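You operate a simulated robot arm through the tools that you are given. There is no shell and no other tool. Be economical: measure what you need, move in short steps, check, and stop when the job is done.

You are at the controls of a simulated two-armed robot. One attempt, no reset.

JOB
Line out the train in berth 92 with the red pen, then stand it back, clicked off.
Fine: the berth is on the screen; the line crosses most of that row's blank strip in the register; no other ink in the book; other pens untouched.

The check looks at the end state, three seconds after you hand in, the way a careful person would. Anything else that was tipped, shoved, dropped, spilled or broken makes it a failure.

ROBOT AND FRAMES
Two 7-joint arms with fingered hands on one trunk, on a base that drives. Base frame: it is fixed to the floor where the robot stands at the start and does not move with it; the origin is under the middle of the robot, x ahead of it, y to its left, z up. Units: m, degrees, N and s.
The left shoulder is at the start at [0.07, 0.166, 1.168], the right one opposite. With the tool pointing down near the work surface each hand reaches from about 0.1 to 0.94 m from the robot's upright axis, wherever it stands, measured 20 degrees to its own side. Places, roughly: black pen button [0.9, 0, 0.9]; blue pen button [0.8, 0, 0.9]; first row of the left page [0.8, 0.5, 0.8]; first row of the right page [0.9, 0.2, 0.8]; fourth row of the left page [0.7, 0.4, 0.8]; fourth row of the right page [0.7, 0.2, 0.8]; red pen button [0.8, 0, 0.9]; second row of the left page [0.8, 0.4, 0.8]; second row of the right page [0.8, 0.2, 0.8]; third row of the left page [0.7, 0.4, 0.8]; third row of the right page [0.8, 0.2, 0.8]; train register [0.8, 0.3, 0.8]. Payload 4.1 kg a hand.
Tool frame (each hand has its own): the origin (TCP) lies between the finger pads and is the grasp point; the fingertips stand 0.032 m ahead of it; z points along the fingers, y is the line along which they close. The gripper opens to 0.108 m. The gripper's body begins 0.038 m behind the TCP. The gripper is a hand of 4 fingers: y runs from the thumb to the fingers, the wrist lies at [-0.016, -0.108, -0.186] in the tool frame.
Orientation is told as [roll, pitch, yaw] about the base's x, y, z axes, in that order, counted from this pose: with the fingers straight down and the wrist toward the robot, the tool's x, y and z point along [0, 1, 0], [1, 0, 0] and [0, 0, -1] of the base frame.

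CONTROLS
- The arms move only by the tool arm_command. It takes "left_deltas", "right_deltas" or both (then of equal length, played together; a hand with none holds still); each is text: rows parted by semicolons, each of 6 numbers parted by spaces: the turn, a rotation vector about the tool's x, y, z in degrees, then the shift along the tool's x, y, z in m. In form: wx wy wz x y z; .... A call has 1 to 12 rows; each row shifts and turns the commanded pose from where the row before left it, along the tool's axes as they then stand. Rows are played at 5 a second. More than 0.05 m and 8.6 degrees between two rows, and nothing of the call is played. Where a pose cannot be reached the arm comes as near as it can. A force on the tool above 40 N (or 10 N above the force at the start of the call, whichever is more), or a blocked arm, ends the call early, and 0.2 s more pass. In this call time passes only in rows, and 0.2 s behind the last. It gives the time, the measured TCP pose, the force on the tool (base axes), the opening and the grip force at its end, in the units of the frame above (readings bear some noise), with the torque about the TCP (base axes, N m) and any sound that the robot's microphone picked up, and new pictures: "views" is both (left out), scene, wrist or none (wrist: the cameras of the hands that moved).
- Cameras (640 x 400 px; columns grow to the right, rows downward): "scene" is now at [0.1326, 0.0222, 1.4096]; the picture's right is [0.20, -0.98, 0.00], its down [-0.46, -0.09, -0.89] and it looks along [0.87, 0.17, -0.46] (base axes); focal length 284 px, centre (320, 200). "left" rides on the left gripper at [-0.064, -0.093, -0.132] in its tool frame; the picture's right is [-0.80, -0.28, 0.53], its down [0.55, -0.71, 0.45] and it looks along [0.25, 0.65, 0.72] (tool axes); focal length 247 px, centre (320, 200). "right" rides on the right gripper at [0.064, -0.093, -0.132] in its tool frame; the picture's right is [-0.80, 0.28, -0.53], its down [-0.55, -0.71, 0.45] and it looks along [-0.25, 0.65, 0.72] (tool axes); focal length 247 px, centre (320, 200). There is no depth. A picture from a camera that has moved, and an enlarged one, comes with that camera's place and axes in the base frame and with its lens. The place of the scene camera against the robot may be out by one fixed shift of up to 0.012 m in any direction.
- slide_trunk(by): slides the trunk up (or, below 0, down) by that many m; the arms and the scene camera ride with it, the base frame stays. It gives what a move gives, with no picture.
- base_move(legs): drives the robot by 1 to 6 legs, each [ahead, left, turn to the left] in m, m and degrees, along the robot's own axes; the way and the turn of a leg run together, so that a leg with both is an arc; at most 1.5 m and 180 degrees a leg. The arms and the cameras ride along, it lands a little off, and it stops where it bumps. It gives what a move gives, and a new picture of the scene camera.
- set_fingers(index, middle, ring, thumb_bend, hand): sets how far each is bent, from 0 (flat) to 1 (curled in); at 0.3 the hand is open as for a grip, at 0.7 the pads meet at the TCP. One left out holds its place. A second passes; each finger stops where it meets its share of the squeeze, and holds until it gets a number again. It is the only way to open and close the hand. It gives what a move gives, with no picture; readings hold the bend of each and the force on the fingers (four entries, about 0 where the hand has none), thumb and palm.
- head_to(pan, tilt): turns the head with the scene camera to pan (to the left, within 86 degrees either way) and tilt (down, from -29 to 69), counted from straight ahead of the robot. It gives what a move gives, and a new picture of the scene camera.
- zoom(camera, box): a new picture of the part [left, top, right, bottom] of that camera's present view, enlarged. The clock stands still meanwhile.
- sign_off(): hands the job in; it is judged then, once.

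Work in short steps. Places have to be worked out from the pictures, the camera data and where the tool is seen: move nearer, look again, correct. Check each grasp and each placing, and mend what went wrong. You have 120 turns and 260 pictures in all, those below and enlarged ones among them. Open the grippers and draw the arms clear of the work before you hand the job in, unless the task says otherwise; then end with one line.

The tools are called after "Emit:" as a command line: name --argument value ..., lists and objects as JSON in quotes. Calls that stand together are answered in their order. arm_command: Moves the arms, as the interface text tells. Its arguments: {"type":"object","properties":{"left_deltas":{"type":"string"},"right_deltas":{"type":"string"},"views":{"type":"string","enum":["both","scene","wrist","none"]}},"required":[]} The other tools are called the same way: slide_trunk (by) slides the trunk up or down; set_fingers (index, middle, ring, thumb_bend, hand) moves the fingers one by one; base_move (legs) drives the base; head_to (pan, tilt) turns the head that bears the scene camera; zoom (camera, box) takes an enlarged picture of a part of a camera's view; sign_off () hands the job in.

At the start:

```text
time_s: 0.0
left_ee_pos: [0.5273, 0.3082, 1.208]
left_ee_rot: [0.0, 0.0, 0.0]
left_force: [1.2, -0.8, -0.8]
left_moment: [0.01, 0.0, 0.0]
left_opening: 0.1077
left_gripper_force: 0.1
left_shape: jaw
left_bend: [0.3, 0.3, 0.3, 0.3]
left_finger forces: [0.0, 0.0, 0.0, 0.0, 0.0, 0.0]
right_ee_pos: [0.5583, -0.0564, 1.2398]
right_ee_rot: [0.0, 0.0, -0.1]
right_force: [0.0, 0.6, 0.0]
right_moment: [0.01, -0.02, -0.05]
right_opening: 0.1075
right_gripper_force: 0.0
right_shape: jaw
right_bend: [0.3, 0.3, 0.3, 0.3]
right_finger forces: [0.1, 0.1, 0.0, 0.1, 0.0, 0.0]
trunk travel left (down, up): [-0.675, 0.265]
robot x, y, heading: [0.0021, -0.0007, 0.2]
head pan, tilt: [11.3, 27.6]
```

scene: 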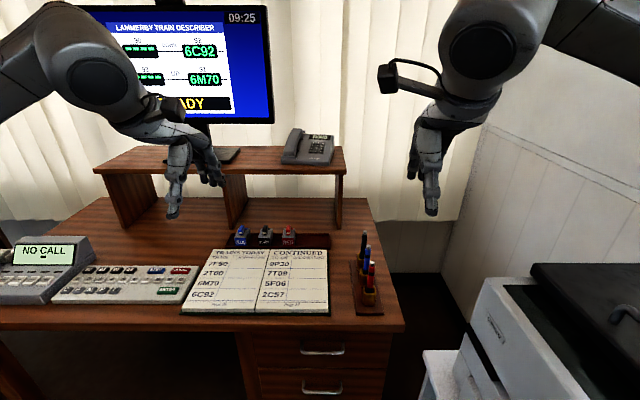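
right: 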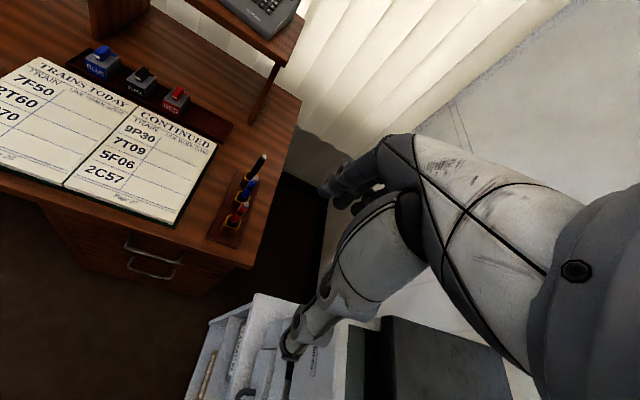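
left: 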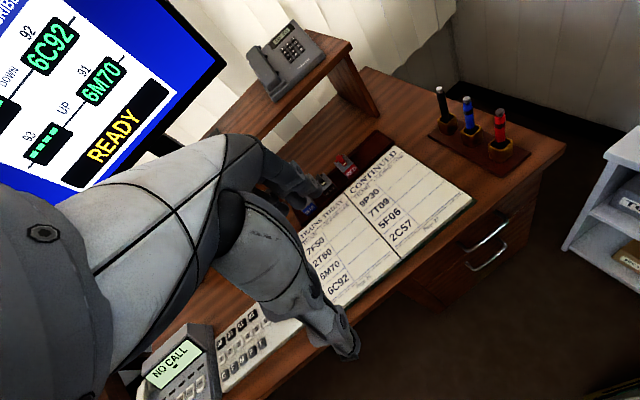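

The screen seems to show 6C92 near label 92; I'll zoom to read the berth, the register and the pens.

Emit:
zoom --camera "left" --box '[0, 0, 240, 200]'

Emit:
zoom --camera "scene" --box '[170, 210, 410, 330]'

Emit:
zoom --camera "left" --box '[400, 60, 560, 180]'

Emit:
zoom --camera "right" --box '[0, 30, 280, 250]'

Emit:
zoom --camera "scene" --box '[90, 0, 290, 130]'

```text
2.00 times, centred on (120, 100) of left
camera zoom: at [0.4351, 0.2443, 1.339], right [-0.28, -0.8, -0.53], down [-0.71, 0.55, -0.45], along [0.65, 0.25, -0.72], focal length 494 px, centre (720, 400)
```

zoom: 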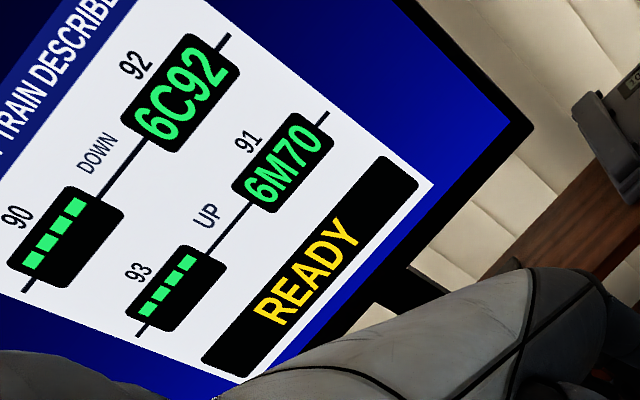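

```text
2.67 times, centred on (290, 270) of scene
camera zoom: at [0.1326, 0.0222, 1.4096], right [0.2, -0.98, 0.0], down [-0.46, -0.09, -0.89], along [0.87, 0.17, -0.46], focal length 757 px, centre (400, 13)
```

zoom: 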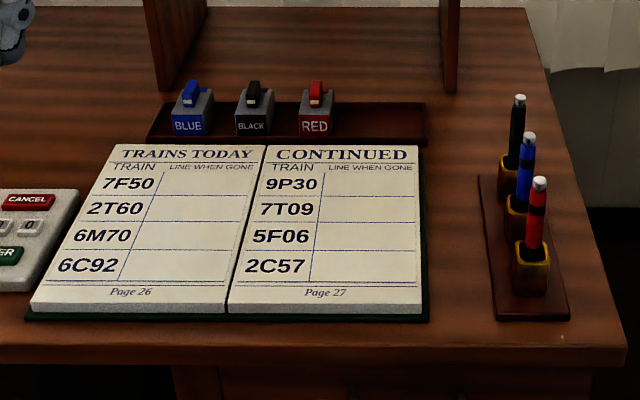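

```text
3.33 times, centred on (480, 120) of left
camera zoom: at [0.4351, 0.2443, 1.339], right [-0.28, -0.8, -0.53], down [-0.71, 0.55, -0.45], along [0.65, 0.25, -0.72], focal length 823 px, centre (-213, 467)
```

zoom: 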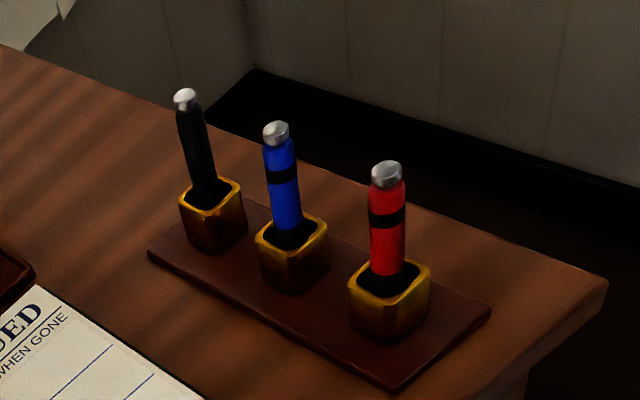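

```text
1.82 times, centred on (140, 140) of right
camera zoom: at [0.4656, 0.0078, 1.3723], right [0.28, -0.8, 0.53], down [-0.71, -0.55, -0.45], along [0.65, -0.25, -0.72], focal length 449 px, centre (647, 309)
```

zoom: 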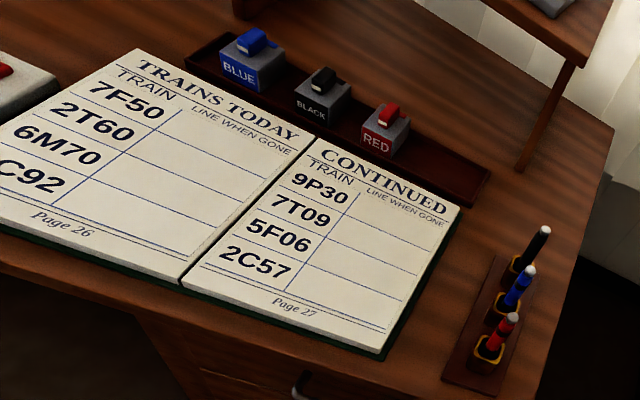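

```text
3.08 times, centred on (190, 65) of scene
camera zoom: at [0.1326, 0.0222, 1.4096], right [0.2, -0.98, 0.0], down [-0.46, -0.09, -0.89], along [0.87, 0.17, -0.46], focal length 873 px, centre (720, 615)
```

zoom: 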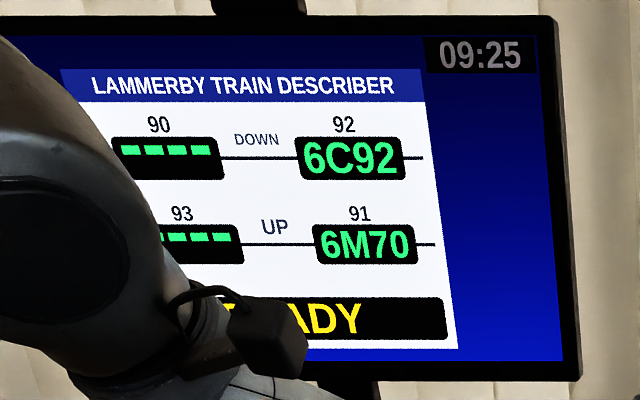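

Berth 92 shows 6C92, which is the fourth row of the left page. From the wrist cameras I put the red pen's button at about (0.763, -0.005, 0.90), with the pens about 0.07 apart in x, so I'll yaw the right hand 90° to close along y.

Emit:
arm_command --right_deltas "0 0 -8.2 0 0 0; 0 0 -8.2 0 0 0; 0 0 -8.2 0 0 0; 0 0 -8.2 0 0 0; 0 0 -8.2 0 0 0; 0 0 -8.2 0 0 0; 0 0 -8.2 0 0 0; 0 0 -8.2 0 0 0; 0 0 -8.2 0 0 0; 0 0 -8.2 0 0 0; 0 0 -8.0 0 0 0" --views "both"

```text
time_s: 2.4
left_ee_pos: [0.5281, 0.3091, 1.2079]
left_ee_rot: [0.1, 0.1, -0.1]
left_force: [-0.3, -0.4, 0.1]
left_moment: [0.02, 0.03, -0.01]
left_opening: 0.1076
left_gripper_force: 0.0
left_shape: jaw
left_bend: [0.3, 0.3, 0.3, 0.3]
left_finger forces: [0.1, 0.0, 0.0, 0.1, 0.0, 0.1]
right_ee_pos: [0.558, -0.0566, 1.2398]
right_ee_rot: [0.1, -0.1, 54.7]
right_force: [0.1, 1.0, -0.8]
right_moment: [0.01, 0.01, 0.01]
right_opening: 0.1076
right_gripper_force: 0.1
right_shape: jaw
right_bend: [0.3, 0.3, 0.3, 0.3]
right_finger forces: [0.0, 0.0, 0.0, 0.1, 0.1, 0.0]
right hand out of reach, approached as far as the arm can: row 8, 9, 10, 11
trunk travel left (down, up): [-0.675, 0.265]
robot x, y, heading: [-0.0011, 0.0008, -0.2]
head pan, tilt: [11.3, 27.6]
camera scene: at [0.1325, 0.0222, 1.4096], right [0.2, -0.98, 0.0], down [-0.46, -0.09, -0.89], along [0.87, 0.17, -0.46], focal length 284 px, centre (320, 200)
camera right: at [0.4521, -0.095, 1.3722], right [0.81, -0.23, 0.53], down [0.04, -0.89, -0.45], along [0.58, 0.39, -0.72], focal length 247 px, centre (320, 200)
```

scene: 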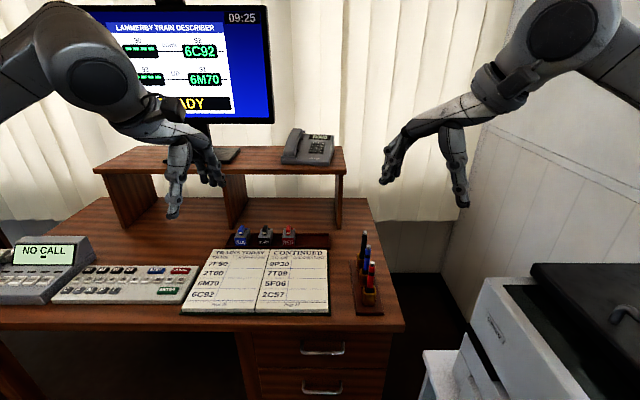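
right: 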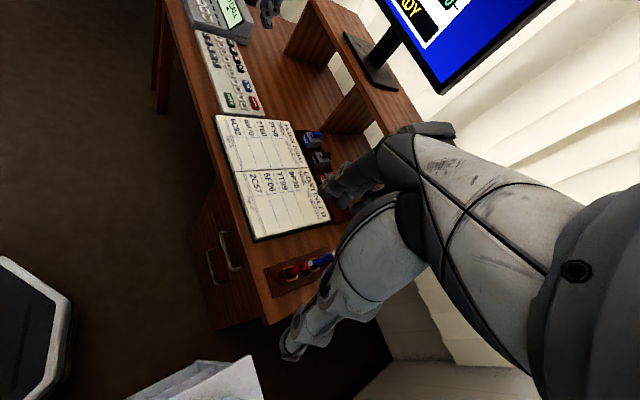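

The yaw stopped at about 55°. I'll lower the hand, which is the same motion either way, and see whether the yaw opens up.

Emit:
arm_command --right_deltas "0 0 0 0 0 0.04; 0 0 0 0 0 0.04; 0 0 0 0 0 0.02; 0 0 0 0 0 0" --views "none"

```text
time_s: 3.4
left_ee_pos: [0.5274, 0.3068, 1.2083]
left_ee_rot: [0.1, 0.0, 0.1]
left_force: [0.1, 0.0, 0.3]
left_moment: [-0.01, 0.0, 0.04]
left_opening: 0.1076
left_gripper_force: 0.0
left_shape: jaw
left_bend: [0.3, 0.3, 0.3, 0.3]
left_finger forces: [0.0, 0.0, 0.0, 0.1, 0.0, 0.1]
right_ee_pos: [0.5573, -0.0574, 1.1405]
right_ee_rot: [-0.1, 0.0, 54.8]
right_force: [-0.2, 0.2, -0.6]
right_moment: [0.0, -0.04, 0.03]
right_opening: 0.1077
right_gripper_force: 0.0
right_shape: jaw
right_bend: [0.3, 0.3, 0.3, 0.3]
right_finger forces: [0.0, 0.1, 0.0, 0.0, 0.1, 0.0]
trunk travel left (down, up): [-0.675, 0.265]
robot x, y, heading: [-0.0015, 0.0072, 0.2]
head pan, tilt: [11.3, 27.6]
```

The command was clipped at the reached yaw. I'll move over the pen at this height, then try for more yaw.

Emit:
arm_command --right_deltas "0 0 0 -0.0276 0.0324 0; 0 0 0 -0.0276 0.0324 0; 0 0 0 -0.0276 0.0324 0; 0 0 0 -0.0276 0.0324 0; 0 0 0 -0.0276 0.0324 0; 0 0 -8 0 0 0; 0 0 -8 0 0 0; 0 0 -8 0 0 0; 0 0 -8 0 0 0; 0 0 0 0 0 0" --views "both"

```text
time_s: 5.6
left_ee_pos: [0.5279, 0.309, 1.2087]
left_ee_rot: [0.0, 0.0, 0.0]
left_force: [-0.4, -1.0, 0.2]
left_moment: [-0.01, -0.02, 0.03]
left_opening: 0.1075
left_gripper_force: 0.0
left_shape: jaw
left_bend: [0.3, 0.3, 0.3, 0.3]
left_finger forces: [0.1, 0.0, 0.0, 0.0, 0.0, 0.0]
right_ee_pos: [0.5788, -0.0517, 1.1398]
right_ee_rot: [0.0, 0.0, 54.6]
right_force: [-0.2, -0.4, 0.6]
right_moment: [0.0, 0.0, 0.02]
right_opening: 0.1076
right_gripper_force: 0.0
right_shape: jaw
right_bend: [0.3, 0.3, 0.3, 0.3]
right_finger forces: [0.1, 0.0, 0.1, 0.1, 0.0, 0.0]
right hand out of reach, approached as far as the arm can: row 1, 2, 3, 4, 5, 6, 7, 8, 9
trunk travel left (down, up): [-0.675, 0.265]
robot x, y, heading: [-0.0012, 0.0002, -0.3]
head pan, tilt: [11.3, 27.6]
camera scene: at [0.1326, 0.0222, 1.4096], right [0.2, -0.98, 0.0], down [-0.46, -0.09, -0.89], along [0.87, 0.17, -0.46], focal length 284 px, centre (320, 200)
camera right: at [0.4727, -0.0896, 1.2724], right [0.81, -0.23, 0.53], down [0.04, -0.89, -0.45], along [0.58, 0.39, -0.72], focal length 247 px, centre (320, 200)
```

scene: 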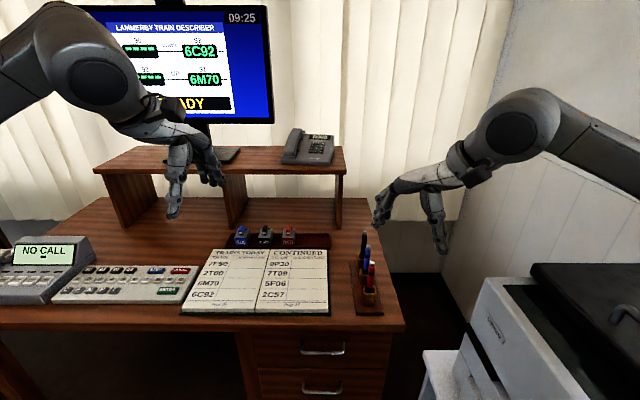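
right: 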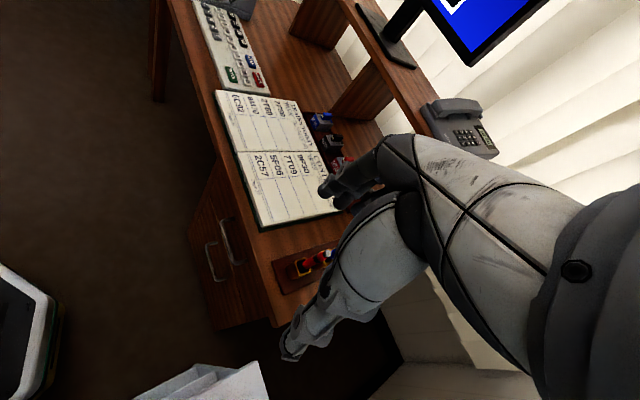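

The wrist limit stops larger yaw, so I'll use yaw 0 with a narrow pre-shape; the neighbour at 0.07 leaves room. Rotating back and moving over the red pen.

Emit:
arm_command --right_deltas "0 0 7.8 0 0 0; 0 0 7.8 0 0 0; 0 0 7.8 0 0 0; 0 0 7.8 0 0 0; 0 0 7.8 0 0 0; 0 0 7.8 0 0 0; 0 0 7.8 0 0 0; 0 0 0 0.012 0.046 0; 0 0 0 0.012 0.046 0; 0 0 0 0.012 0.046 0; 0 0 0 0.0115 0.046 0; 0 0 0 0 0 0" --views "wrist"

Emit:
set_fingers --hand "right" --index 0.7 --middle 0.7 --ring 0.7 --thumb_bend 0.7

```text
time_s: 8.2
left_ee_pos: [0.5272, 0.3073, 1.2083]
left_ee_rot: [-0.1, -0.1, 0.0]
left_force: [0.1, 0.0, 0.2]
left_moment: [0.06, 0.01, 0.0]
left_opening: 0.1079
left_gripper_force: 0.1
left_shape: jaw
left_bend: [0.3, 0.3, 0.3, 0.3]
left_finger forces: [0.0, 0.0, 0.0, 0.1, 0.0, 0.0]
right_ee_pos: [0.7633, -0.0053, 1.1396]
right_ee_rot: [0.0, -0.2, 0.0]
right_force: [0.1, 0.1, 0.5]
right_moment: [0.01, -0.01, 0.0]
right_opening: 0.1078
right_gripper_force: 0.0
right_shape: jaw
right_bend: [0.3, 0.3, 0.3, 0.3]
right_finger forces: [0.0, 0.1, 0.1, 0.0, 0.1, 0.0]
trunk travel left (down, up): [-0.675, 0.265]
robot x, y, heading: [-0.0032, 0.0009, 0.3]
head pan, tilt: [11.3, 27.6]
camera right: at [0.6705, 0.059, 1.2712], right [0.28, -0.8, 0.53], down [-0.7, -0.55, -0.45], along [0.65, -0.25, -0.72], focal length 247 px, centre (320, 200)
```

right: 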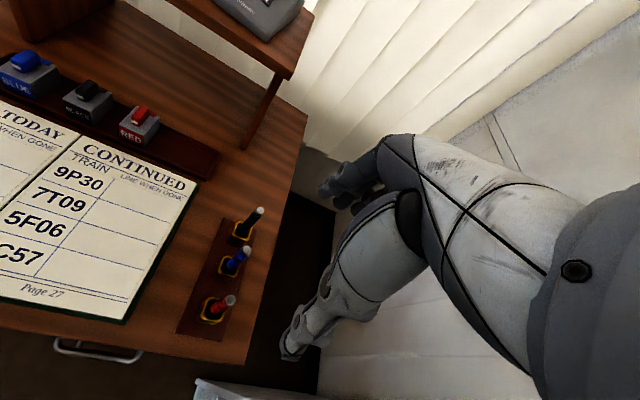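

```text
time_s: 9.2
left_ee_pos: [0.527, 0.3084, 1.2084]
left_ee_rot: [0.0, 0.0, 0.1]
left_force: [0.5, -0.4, -0.7]
left_moment: [-0.01, -0.01, -0.01]
left_opening: 0.1075
left_gripper_force: 0.1
left_shape: jaw
left_bend: [0.3, 0.3, 0.3, 0.3]
left_finger forces: [0.0, 0.1, 0.1, 0.1, 0.1, 0.1]
right_ee_pos: [0.7636, -0.0043, 1.1386]
right_ee_rot: [0.0, -0.1, 0.0]
right_force: [-0.4, 1.0, 0.6]
right_moment: [-0.01, -0.04, 0.01]
right_opening: 0.0036
right_gripper_force: 0.1
right_shape: fingers
right_bend: [0.7, 0.7, 0.7, 0.7]
right_finger forces: [0.0, 0.1, 0.1, 0.0, 0.0, 0.0]
trunk travel left (down, up): [-0.675, 0.265]
robot x, y, heading: [0.0033, 0.0007, 0.1]
head pan, tilt: [11.3, 27.6]
```

The wrist view puts the button at (0.762, -0.003), so the hand is over it. I'll check the closed-finger shape.

Emit:
zoom --camera "right" --box '[160, 120, 480, 370]'

Emit:
zoom --camera "scene" --box '[300, 120, 460, 330]'

```text
1.60 times, centred on (320, 245) of right
camera zoom: at [0.6713, 0.0596, 1.2705], right [0.28, -0.8, 0.53], down [-0.71, -0.55, -0.45], along [0.65, -0.25, -0.72], focal length 395 px, centre (320, 128)
```

zoom: 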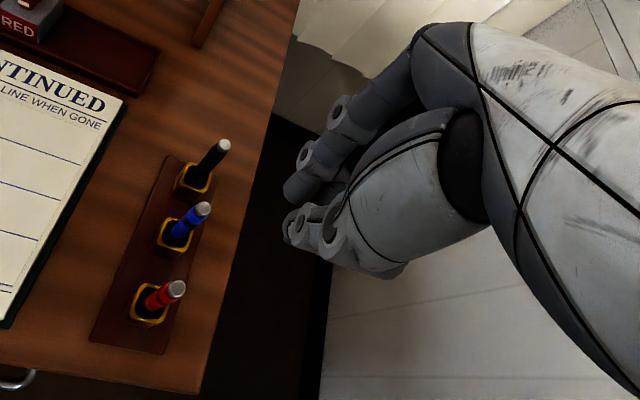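

```text
1.90 times, centred on (380, 225) of scene
camera zoom: at [0.1326, 0.0223, 1.4096], right [0.2, -0.98, 0.0], down [-0.46, -0.09, -0.89], along [0.87, 0.17, -0.46], focal length 541 px, centre (206, 152)
```

zoom: 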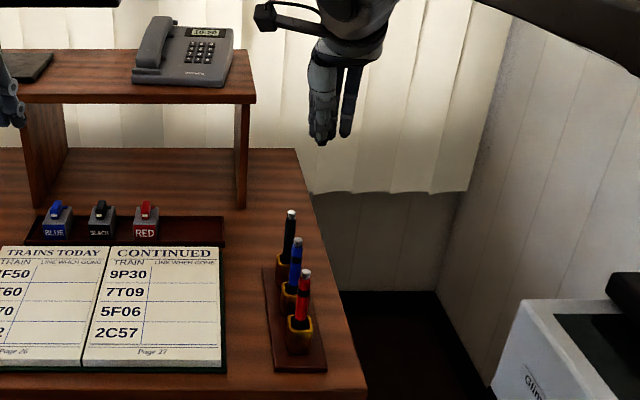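

The closed fingers sit where predicted. I'll descend to about 2 cm above the button and look.

Emit:
arm_command --right_deltas "0 0 0 0 0 0.045; 0 0 0 0 0 0.045; 0 0 0 0 0 0.045; 0 0 0 0 0 0.045; 0 0 0 0 0 0.007; 0 0 0 0 0 0" --views "both"

Emit:
zoom --camera "scene" --box '[320, 200, 420, 320]'

Emit:
zoom --camera "right" --box '[240, 180, 400, 300]'

Emit:
zoom --camera "left" --box '[400, 20, 560, 180]'

```text
time_s: 10.6
left_ee_pos: [0.5281, 0.307, 1.2081]
left_ee_rot: [0.0, 0.0, 0.0]
left_force: [-0.9, 0.1, 0.8]
left_moment: [-0.03, -0.02, 0.0]
left_opening: 0.1076
left_gripper_force: 0.1
left_shape: jaw
left_bend: [0.3, 0.3, 0.3, 0.3]
left_finger forces: [0.0, 0.0, 0.0, 0.1, 0.0, 0.0]
right_ee_pos: [0.7636, -0.0045, 0.9518]
right_ee_rot: [0.0, 0.0, -0.1]
right_force: [0.8, 0.4, 0.2]
right_moment: [0.01, 0.0, -0.01]
right_opening: 0.0036
right_gripper_force: 0.1
right_shape: fingers
right_bend: [0.7, 0.7, 0.7, 0.7]
right_finger forces: [0.1, 0.0, 0.0, 0.0, 0.1, 0.1]
trunk travel left (down, up): [-0.675, 0.265]
robot x, y, heading: [0.0011, -0.0018, 0.1]
head pan, tilt: [11.3, 27.6]
camera scene: at [0.1327, 0.0222, 1.4095], right [0.2, -0.98, 0.0], down [-0.46, -0.09, -0.89], along [0.87, 0.17, -0.46], focal length 284 px, centre (320, 200)
camera right: at [0.6702, 0.0598, 1.0829], right [0.28, -0.8, 0.53], down [-0.71, -0.55, -0.45], along [0.65, -0.25, -0.72], focal length 247 px, centre (320, 200)
```

scene: 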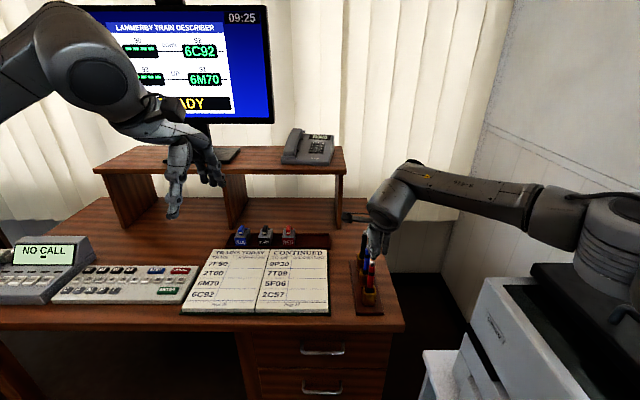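
right: 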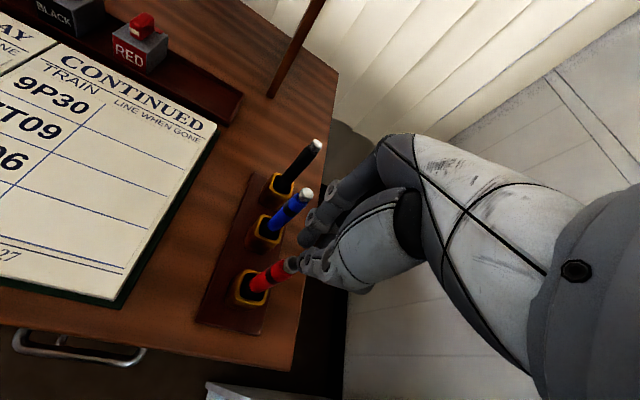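

```text
3.33 times, centred on (370, 260) of scene
camera zoom: at [0.1327, 0.0222, 1.4095], right [0.2, -0.98, 0.0], down [-0.46, -0.09, -0.89], along [0.87, 0.17, -0.46], focal length 946 px, centre (153, 0)
```

zoom: 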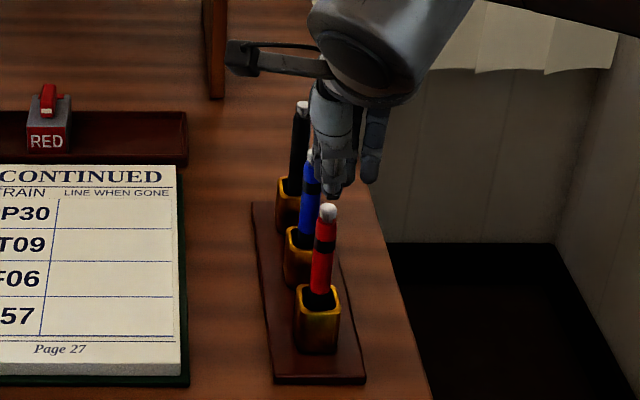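

```text
3.33 times, centred on (320, 240) of right
camera zoom: at [0.6702, 0.0598, 1.0829], right [0.28, -0.8, 0.53], down [-0.71, -0.55, -0.45], along [0.65, -0.25, -0.72], focal length 823 px, centre (320, 67)
```

zoom: 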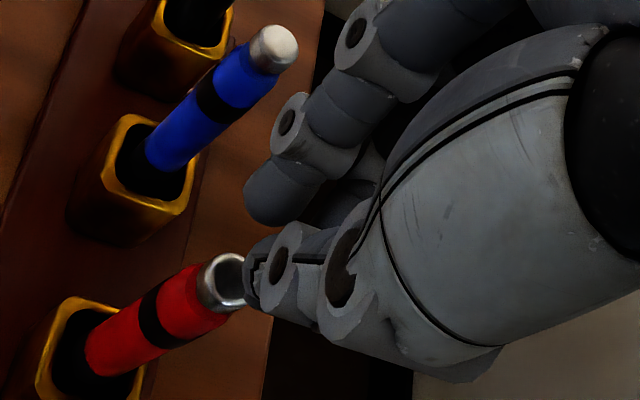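

```text
2.50 times, centred on (480, 100) of left
camera zoom: at [0.4352, 0.2443, 1.3389], right [-0.28, -0.8, -0.53], down [-0.71, 0.55, -0.45], along [0.65, 0.25, -0.72], focal length 617 px, centre (-80, 450)
```

zoom: 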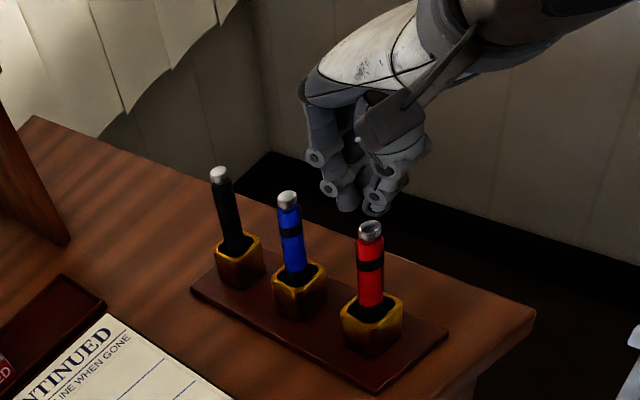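

The tips are about 2 cm above the button, with the thumb tip about 9 mm to the near side of the TCP line. I'll shift 8 mm in +x so the thumb presses, and descend slowly, listening for a click.

Emit:
arm_command --right_deltas "0 0 0 0 0.008 0; 0 0 0 0 0 0.005; 0 0 0 0 0 0.005; 0 0 0 0 0 0.005; 0 0 0 0 0 0.002; 0 0 0 0 0 0.002; 0 0 0 0 0 0.002; 0 0 0 0 0 0" --views "none"

Emit:
zoom --camera "right" --box '[240, 180, 400, 300]'

Emit:
zoom --camera "left" --box '[440, 60, 560, 160]'

```text
time_s: 12.4
left_ee_pos: [0.5278, 0.3082, 1.2074]
left_ee_rot: [-0.1, 0.0, 0.0]
left_force: [0.7, -0.2, -0.3]
left_moment: [-0.02, -0.03, 0.01]
left_opening: 0.1076
left_gripper_force: 0.0
left_shape: jaw
left_bend: [0.3, 0.3, 0.3, 0.3]
left_finger forces: [0.0, 0.1, 0.0, 0.1, 0.0, 0.0]
right_ee_pos: [0.7706, -0.0053, 0.9322]
right_ee_rot: [0.0, 0.0, 0.0]
right_force: [-0.6, -0.3, 1.9]
right_moment: [0.01, 0.0, -0.02]
right_opening: 0.0033
right_gripper_force: 0.9
right_shape: fingers
right_bend: [0.7, 0.7, 0.7, 0.7]
right_finger forces: [0.0, 0.0, 0.0, 0.1, 1.4, 0.1]
trunk travel left (down, up): [-0.675, 0.265]
robot x, y, heading: [-0.0013, 0.0032, 0.2]
head pan, tilt: [11.3, 27.6]
```

```text
3.33 times, centred on (320, 240) of right
camera zoom: at [0.6783, 0.0597, 1.0641], right [0.28, -0.8, 0.53], down [-0.71, -0.55, -0.45], along [0.65, -0.25, -0.72], focal length 823 px, centre (320, 67)
```

zoom: 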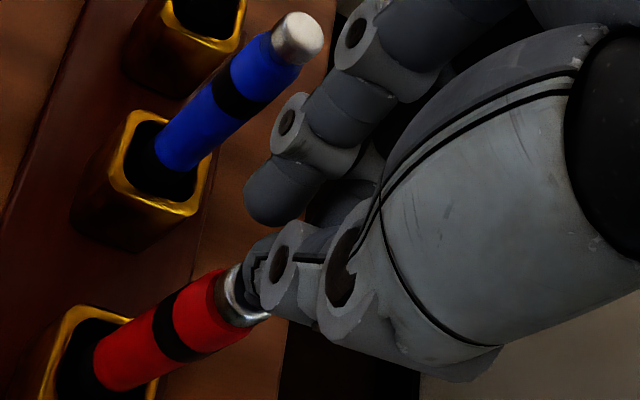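

```text
4.00 times, centred on (500, 110) of left
camera zoom: at [0.435, 0.2443, 1.339], right [-0.28, -0.8, -0.53], down [-0.71, 0.55, -0.45], along [0.65, 0.25, -0.72], focal length 988 px, centre (-400, 560)
```

zoom: 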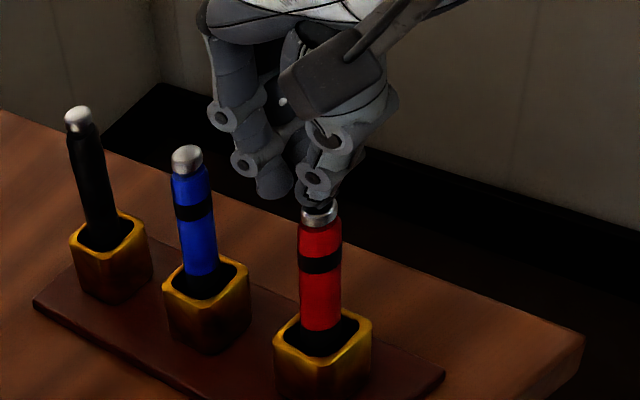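

The thumb is on the button with about 1.4 N. I'll press a little further in small steps and listen for the click.

Emit:
arm_command --right_deltas "0 0 0 0 0 0.0015; 0 0 0 0 0 0.0015; 0 0 0 0 0 0" --views "none"

```text
time_s: 13.2
left_ee_pos: [0.5278, 0.3075, 1.2076]
left_ee_rot: [0.0, -0.1, -0.1]
left_force: [-0.7, -0.2, 0.4]
left_moment: [-0.01, 0.03, -0.01]
left_opening: 0.1075
left_gripper_force: 0.1
left_shape: jaw
left_bend: [0.3, 0.3, 0.3, 0.3]
left_finger forces: [0.0, 0.0, 0.0, 0.0, 0.0, 0.1]
right_ee_pos: [0.7689, -0.0048, 0.9288]
right_ee_rot: [0.0, 0.0, 0.0]
right_force: [0.7, 0.5, 4.8]
right_moment: [0.04, 0.05, 0.0]
right_opening: 0.0023
right_gripper_force: 2.2
right_shape: fingers
right_bend: [0.7, 0.7, 0.7, 0.7]
right_finger forces: [0.1, 0.0, 0.0, 0.0, 4.0, 0.1]
trunk travel left (down, up): [-0.675, 0.265]
robot x, y, heading: [0.0019, -0.0005, -0.1]
head pan, tilt: [11.3, 27.6]
heard: click
```

A click was heard at about 5 N. I'll back off straight up and look at the button.

Emit:
arm_command --right_deltas "0 0 0 0 0 -0.005; 0 0 0 0 0 -0.02; 0 0 0 0 0 -0.045; 0 0 0 0 0 -0.045; 0 0 0 0 -0.008 0" --views "none"

Emit:
set_fingers --hand "right" --index 0.5 --middle 0.5 --ring 0.5 --thumb_bend 0.5

Emit:
zoom --camera "left" --box '[440, 60, 560, 160]'

Emit:
zoom --camera "right" --box '[180, 140, 420, 320]'

```text
time_s: 14.4
left_ee_pos: [0.5276, 0.308, 1.208]
left_ee_rot: [0.0, 0.0, 0.0]
left_force: [-0.1, 0.3, 0.1]
left_moment: [0.0, 0.02, 0.02]
left_opening: 0.1077
left_gripper_force: 0.0
left_shape: jaw
left_bend: [0.3, 0.3, 0.3, 0.3]
left_finger forces: [0.1, 0.1, 0.1, 0.0, 0.0, 0.1]
right_ee_pos: [0.7617, -0.0052, 1.043]
right_ee_rot: [0.0, 0.1, 0.0]
right_force: [-0.1, -0.3, 1.0]
right_moment: [0.0, -0.01, 0.01]
right_opening: 0.0031
right_gripper_force: 0.1
right_shape: fingers
right_bend: [0.7, 0.7, 0.7, 0.7]
right_finger forces: [0.1, 0.0, 0.0, 0.0, 0.0, 0.0]
trunk travel left (down, up): [-0.675, 0.265]
robot x, y, heading: [-0.0025, -0.0016, 0.1]
head pan, tilt: [11.3, 27.6]
```

```text
time_s: 15.4
left_ee_pos: [0.5275, 0.3094, 1.2077]
left_ee_rot: [0.0, -0.1, 0.1]
left_force: [-0.2, -0.9, -0.2]
left_moment: [0.02, 0.0, 0.02]
left_opening: 0.1077
left_gripper_force: 0.1
left_shape: jaw
left_bend: [0.3, 0.3, 0.3, 0.3]
left_finger forces: [0.0, 0.0, 0.0, 0.0, 0.0, 0.1]
right_ee_pos: [0.7622, -0.0041, 1.0443]
right_ee_rot: [0.0, 0.0, 0.0]
right_force: [0.7, -0.3, -0.6]
right_moment: [0.01, 0.02, -0.01]
right_opening: 0.0549
right_gripper_force: 0.0
right_shape: fingers
right_bend: [0.5, 0.5, 0.5, 0.5]
right_finger forces: [0.0, 0.1, 0.0, 0.0, 0.2, 0.1]
trunk travel left (down, up): [-0.675, 0.265]
robot x, y, heading: [-0.0032, -0.0014, 0.0]
head pan, tilt: [11.3, 27.6]
```

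```text
4.00 times, centred on (500, 110) of left
camera zoom: at [0.4352, 0.2443, 1.3389], right [-0.28, -0.8, -0.53], down [-0.71, 0.55, -0.45], along [0.65, 0.25, -0.72], focal length 988 px, centre (-400, 560)
```

zoom: 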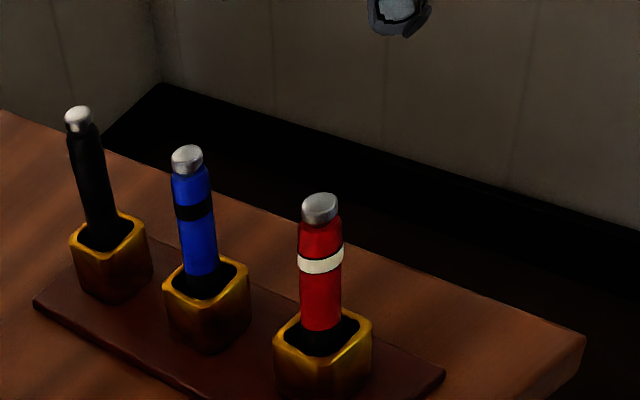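

```text
2.22 times, centred on (300, 230) of right
camera zoom: at [0.6692, 0.06, 1.1757], right [0.28, -0.8, 0.53], down [-0.71, -0.55, -0.45], along [0.65, -0.25, -0.72], focal length 549 px, centre (364, 133)
```

zoom: 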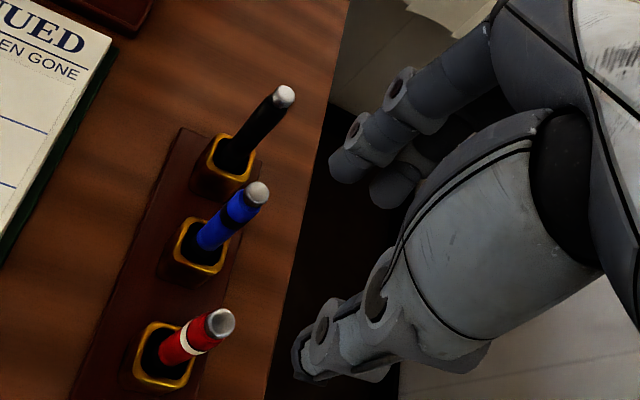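

The pen's band has turned white, so it is clicked on and still standing. I'll descend around it with the 0.055 opening, stopping at TCP z about 0.92 to check clearance to the blue pen.

Emit:
arm_command --right_deltas "0 0 0 0 0 0.045; 0 0 0 0 0 0.045; 0 0 0 0 0 0.03; 0 0 0 0 0 0" --views "none"

Emit:
zoom --camera "left" --box '[420, 40, 580, 160]'

Emit:
zoom --camera "right" --box '[220, 140, 460, 320]'

Emit:
zoom --camera "scene" --box '[320, 180, 440, 320]'

```text
time_s: 16.4
left_ee_pos: [0.527, 0.3075, 1.2074]
left_ee_rot: [0.0, 0.0, 0.0]
left_force: [0.2, -0.3, 0.5]
left_moment: [0.0, -0.01, 0.03]
left_opening: 0.1075
left_gripper_force: 0.1
left_shape: jaw
left_bend: [0.3, 0.3, 0.3, 0.3]
left_finger forces: [0.0, 0.0, 0.0, 0.0, 0.1, 0.1]
right_ee_pos: [0.7631, -0.0063, 0.9236]
right_ee_rot: [0.0, 0.0, 0.2]
right_force: [0.3, -0.8, -0.2]
right_moment: [0.03, 0.01, 0.01]
right_opening: 0.055
right_gripper_force: 0.0
right_shape: fingers
right_bend: [0.5, 0.5, 0.5, 0.5]
right_finger forces: [0.0, 0.0, 0.0, 0.0, 0.0, 0.0]
trunk travel left (down, up): [-0.675, 0.265]
robot x, y, heading: [0.0014, 0.0012, 0.2]
head pan, tilt: [11.3, 27.6]
```

```text
3.33 times, centred on (500, 100) of left
camera zoom: at [0.435, 0.2442, 1.339], right [-0.28, -0.8, -0.53], down [-0.71, 0.55, -0.45], along [0.65, 0.25, -0.72], focal length 823 px, centre (-280, 533)
```

zoom: 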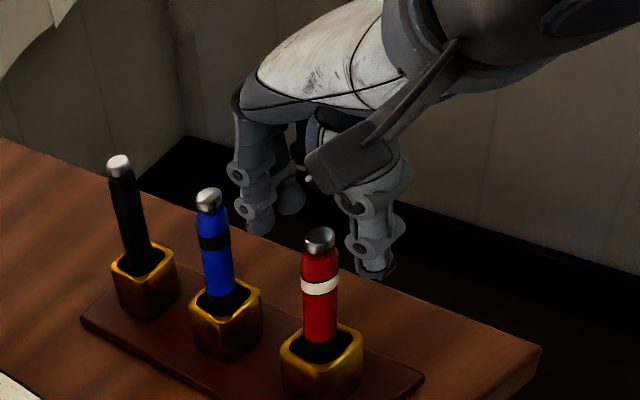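

```text
2.22 times, centred on (340, 230) of right
camera zoom: at [0.6699, 0.0587, 1.0544], right [0.28, -0.8, 0.53], down [-0.7, -0.55, -0.45], along [0.65, -0.25, -0.72], focal length 549 px, centre (276, 133)
```

zoom: 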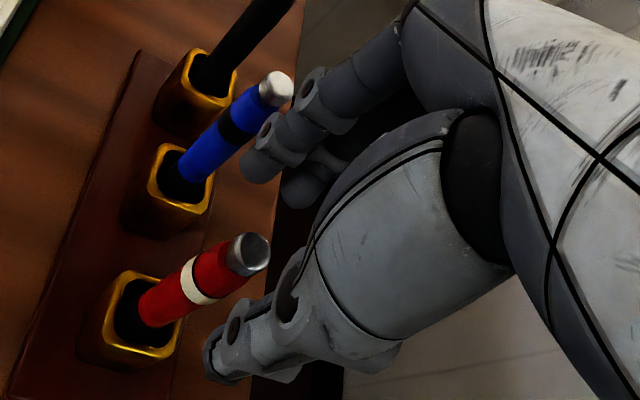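

```text
2.86 times, centred on (380, 250) of scene
camera zoom: at [0.1324, 0.0222, 1.4096], right [0.2, -0.98, 0.0], down [-0.46, -0.09, -0.89], along [0.87, 0.17, -0.46], focal length 811 px, centre (149, 57)
```

zoom: 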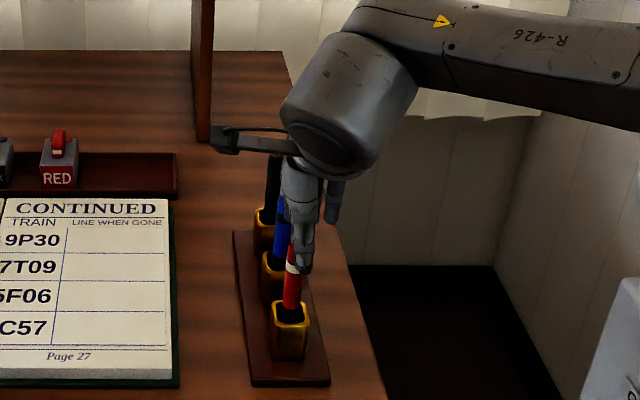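

The thumb opposes between index and middle, and the pen sits about 4 mm to +y of the hand. I'll bend the fingers a bit more for clearance to the blue pen, shift +4 mm in y, and descend to the grasp height.

Emit:
set_fingers --hand "right" --index 0.58 --middle 0.58 --ring 0.58 --thumb_bend 0.53

Emit:
arm_command --right_deltas "0 0 0 0.004 0 0; 0 0 0 0 0 0.015; 0 0 0 0 0 0.015; 0 0 0 0 0 0.015; 0 0 0 0 0 0.01; 0 0 0 0 0 0" --views "none"

Emit:
zoom --camera "left" --box '[420, 40, 580, 160]'

Emit:
zoom --camera "right" --box '[220, 140, 460, 320]'

```text
time_s: 17.4
left_ee_pos: [0.5282, 0.3082, 1.2076]
left_ee_rot: [0.0, 0.0, 0.0]
left_force: [-0.3, 0.0, 0.6]
left_moment: [0.03, 0.0, 0.02]
left_opening: 0.1079
left_gripper_force: 0.1
left_shape: jaw
left_bend: [0.3, 0.3, 0.3, 0.3]
left_finger forces: [0.0, 0.1, 0.0, 0.1, 0.0, 0.1]
right_ee_pos: [0.7627, -0.006, 0.9227]
right_ee_rot: [0.1, 0.0, 0.0]
right_force: [0.5, 0.1, 0.5]
right_moment: [-0.03, -0.01, -0.02]
right_opening: 0.043
right_gripper_force: 0.0
right_shape: fingers
right_bend: [0.57, 0.57, 0.57, 0.53]
right_finger forces: [0.0, 0.0, 0.0, 0.0, 0.0, 0.1]
trunk travel left (down, up): [-0.675, 0.265]
robot x, y, heading: [0.0045, -0.002, -0.0]
head pan, tilt: [11.3, 27.6]
```

```text
time_s: 18.8
left_ee_pos: [0.528, 0.3087, 1.2075]
left_ee_rot: [0.0, 0.0, 0.0]
left_force: [-0.6, 0.9, 0.4]
left_moment: [-0.01, 0.0, -0.04]
left_opening: 0.1075
left_gripper_force: 0.2
left_shape: jaw
left_bend: [0.3, 0.3, 0.3, 0.3]
left_finger forces: [0.0, 0.0, 0.0, 0.0, 0.1, 0.1]
right_ee_pos: [0.7618, 0.0001, 0.8683]
right_ee_rot: [0.0, 0.0, 0.0]
right_force: [0.4, 0.3, 0.4]
right_moment: [-0.03, 0.01, 0.01]
right_opening: 0.0428
right_gripper_force: 0.0
right_shape: fingers
right_bend: [0.57, 0.57, 0.57, 0.53]
right_finger forces: [0.0, 0.0, 0.0, 0.0, 0.0, 0.1]
trunk travel left (down, up): [-0.675, 0.265]
robot x, y, heading: [0.0017, -0.0001, 0.3]
head pan, tilt: [11.3, 27.6]
```

```text
3.33 times, centred on (500, 100) of left
camera zoom: at [0.435, 0.2444, 1.339], right [-0.28, -0.8, -0.53], down [-0.71, 0.55, -0.45], along [0.65, 0.25, -0.72], focal length 823 px, centre (-280, 533)
```

zoom: 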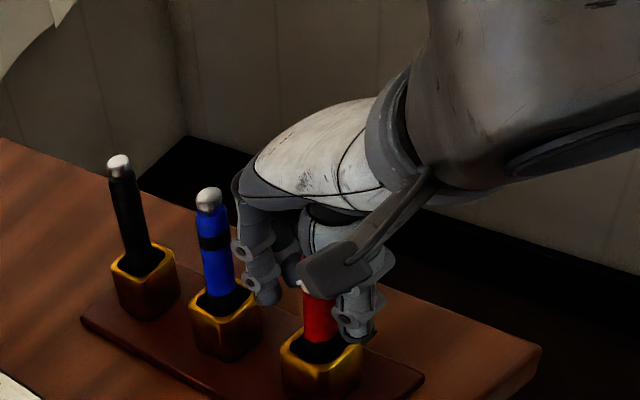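

```text
2.22 times, centred on (340, 230) of right
camera zoom: at [0.6697, 0.0641, 1.0], right [0.28, -0.8, 0.53], down [-0.71, -0.55, -0.45], along [0.65, -0.25, -0.72], focal length 549 px, centre (276, 133)
```

zoom: 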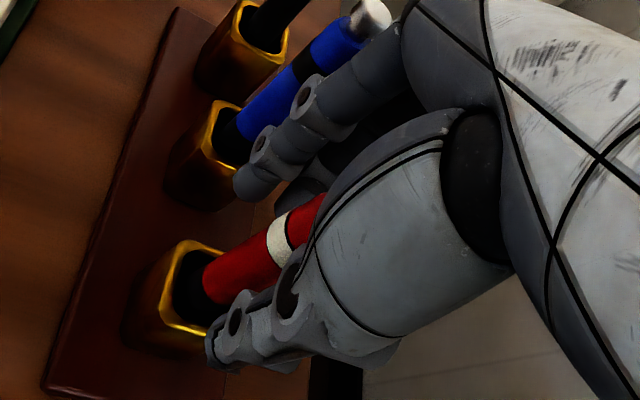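

The pen is between thumb and fingers, with blue clear. I'll close thumb, index and middle on it.

Emit:
set_fingers --hand "right" --index 0.72 --middle 0.72 --ring 0.7 --thumb_bend 0.72

Emit:
zoom --camera "left" --box '[420, 40, 580, 160]'

Emit:
zoom --camera "right" --box '[220, 140, 460, 320]'

```text
time_s: 19.8
left_ee_pos: [0.5274, 0.3085, 1.2089]
left_ee_rot: [-0.1, 0.0, 0.1]
left_force: [-0.1, -0.5, 0.1]
left_moment: [-0.01, -0.04, 0.0]
left_opening: 0.1075
left_gripper_force: 0.1
left_shape: jaw
left_bend: [0.3, 0.3, 0.3, 0.3]
left_finger forces: [0.0, 0.0, 0.0, 0.0, 0.0, 0.0]
right_ee_pos: [0.7619, 0.0, 0.8681]
right_ee_rot: [-0.1, 0.0, 0.0]
right_force: [-0.2, -0.6, 0.4]
right_moment: [0.0, 0.0, -0.03]
right_opening: 0.0107
right_gripper_force: 8.0
right_shape: fingers
right_bend: [0.71, 0.71, 0.7, 0.65]
right_finger forces: [2.8, 5.3, 0.0, 0.0, 8.0, 0.0]
trunk travel left (down, up): [-0.675, 0.265]
robot x, y, heading: [0.0017, 0.0022, 0.1]
head pan, tilt: [11.3, 27.6]
```

```text
3.33 times, centred on (500, 100) of left
camera zoom: at [0.4352, 0.2443, 1.3389], right [-0.28, -0.8, -0.53], down [-0.71, 0.55, -0.45], along [0.65, 0.25, -0.72], focal length 823 px, centre (-280, 533)
```

zoom: 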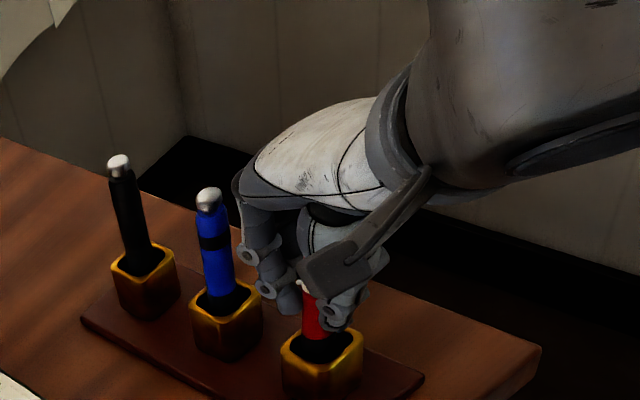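

```text
2.22 times, centred on (340, 230) of right
camera zoom: at [0.6699, 0.064, 1.0001], right [0.28, -0.8, 0.53], down [-0.71, -0.55, -0.45], along [0.65, -0.25, -0.72], focal length 549 px, centre (276, 133)
```

zoom: 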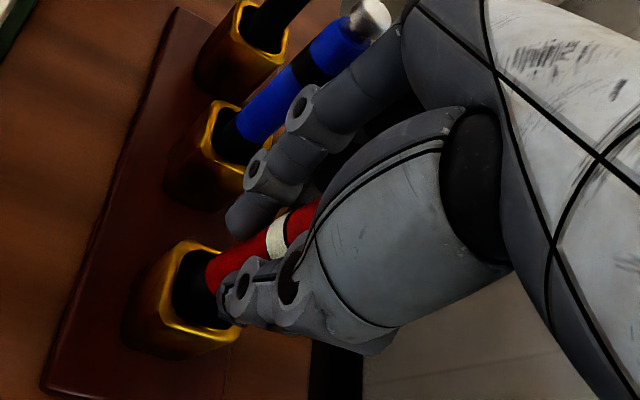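

Gripped, with 8 N on the thumb and 2.8 + 5.3 N on the fingers. I'll lift straight up from TCP (0.762, 0.000, 0.868), remembering that pose for the return.

Emit:
arm_command --right_deltas "0 0 0 0 0 -0.02; 0 0 0 0 0 -0.03; 0 0 0 0 0 -0.03; 0 0 0 0 0 -0.03; 0 0 0 0 0 -0.03; 0 0 0 0 0 0" --views "both"

Emit:
zoom --camera "left" --box '[400, 0, 580, 160]'

Emit:
zoom --camera "scene" --box '[320, 160, 440, 320]'

```text
time_s: 21.2
left_ee_pos: [0.5284, 0.3077, 1.2068]
left_ee_rot: [0.0, -0.1, 0.1]
left_force: [0.1, 1.0, 0.7]
left_moment: [0.01, 0.0, -0.02]
left_opening: 0.1078
left_gripper_force: 0.1
left_shape: jaw
left_bend: [0.3, 0.3, 0.3, 0.3]
left_finger forces: [0.0, 0.0, 0.0, 0.0, 0.1, 0.1]
right_ee_pos: [0.7642, -0.0027, 1.0093]
right_ee_rot: [0.0, 0.0, 0.0]
right_force: [0.5, 0.5, -1.1]
right_moment: [0.02, -0.01, 0.01]
right_opening: 0.0107
right_gripper_force: 8.1
right_shape: fingers
right_bend: [0.71, 0.71, 0.7, 0.65]
right_finger forces: [3.1, 5.4, 0.0, 0.0, 7.9, 0.1]
trunk travel left (down, up): [-0.675, 0.265]
robot x, y, heading: [-0.0009, -0.0016, 0.0]
head pan, tilt: [11.3, 27.6]
camera scene: at [0.1332, 0.0222, 1.4095], right [0.2, -0.98, 0.0], down [-0.46, -0.09, -0.89], along [0.87, 0.17, -0.46], focal length 284 px, centre (320, 200)
camera right: at [0.6706, 0.0619, 1.1402], right [0.28, -0.8, 0.53], down [-0.71, -0.55, -0.45], along [0.65, -0.25, -0.72], focal length 247 px, centre (320, 200)
```

scene: 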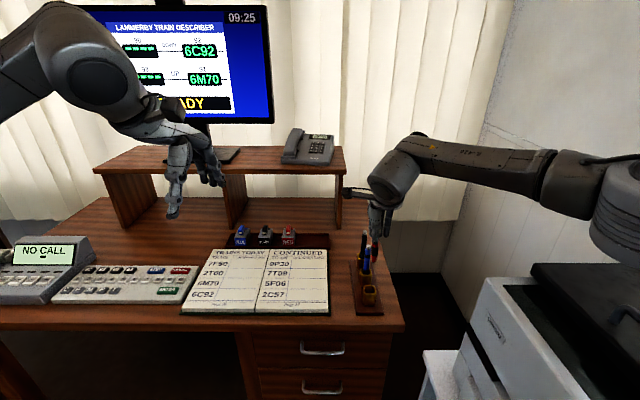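
right: 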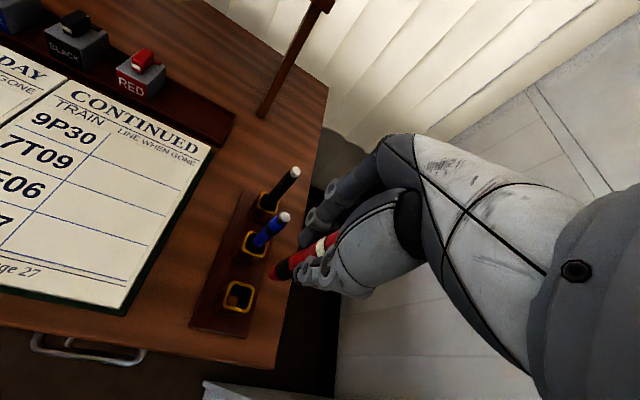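

```text
2.50 times, centred on (490, 80) of left
camera zoom: at [0.4357, 0.2443, 1.3387], right [-0.28, -0.8, -0.53], down [-0.71, 0.55, -0.45], along [0.65, 0.25, -0.72], focal length 617 px, centre (-105, 500)
```

zoom: 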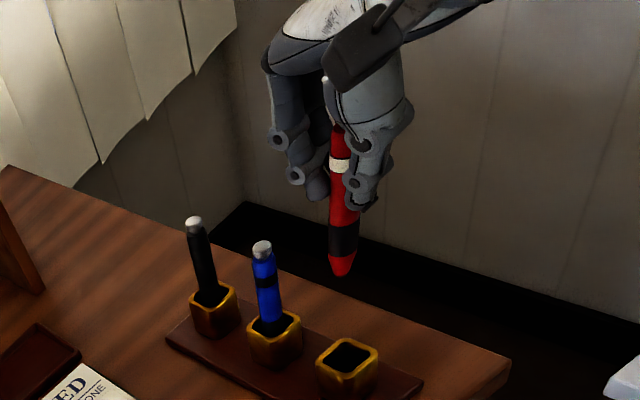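

```text
2.50 times, centred on (380, 240) of scene
camera zoom: at [0.1332, 0.0222, 1.4095], right [0.2, -0.98, 0.0], down [-0.46, -0.09, -0.89], along [0.87, 0.17, -0.46], focal length 710 px, centre (170, 100)
```

zoom: 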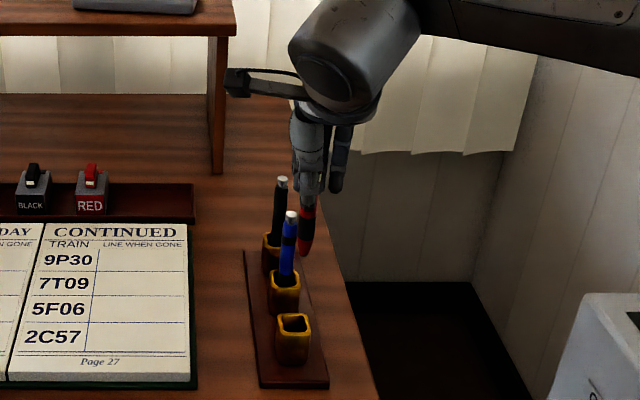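

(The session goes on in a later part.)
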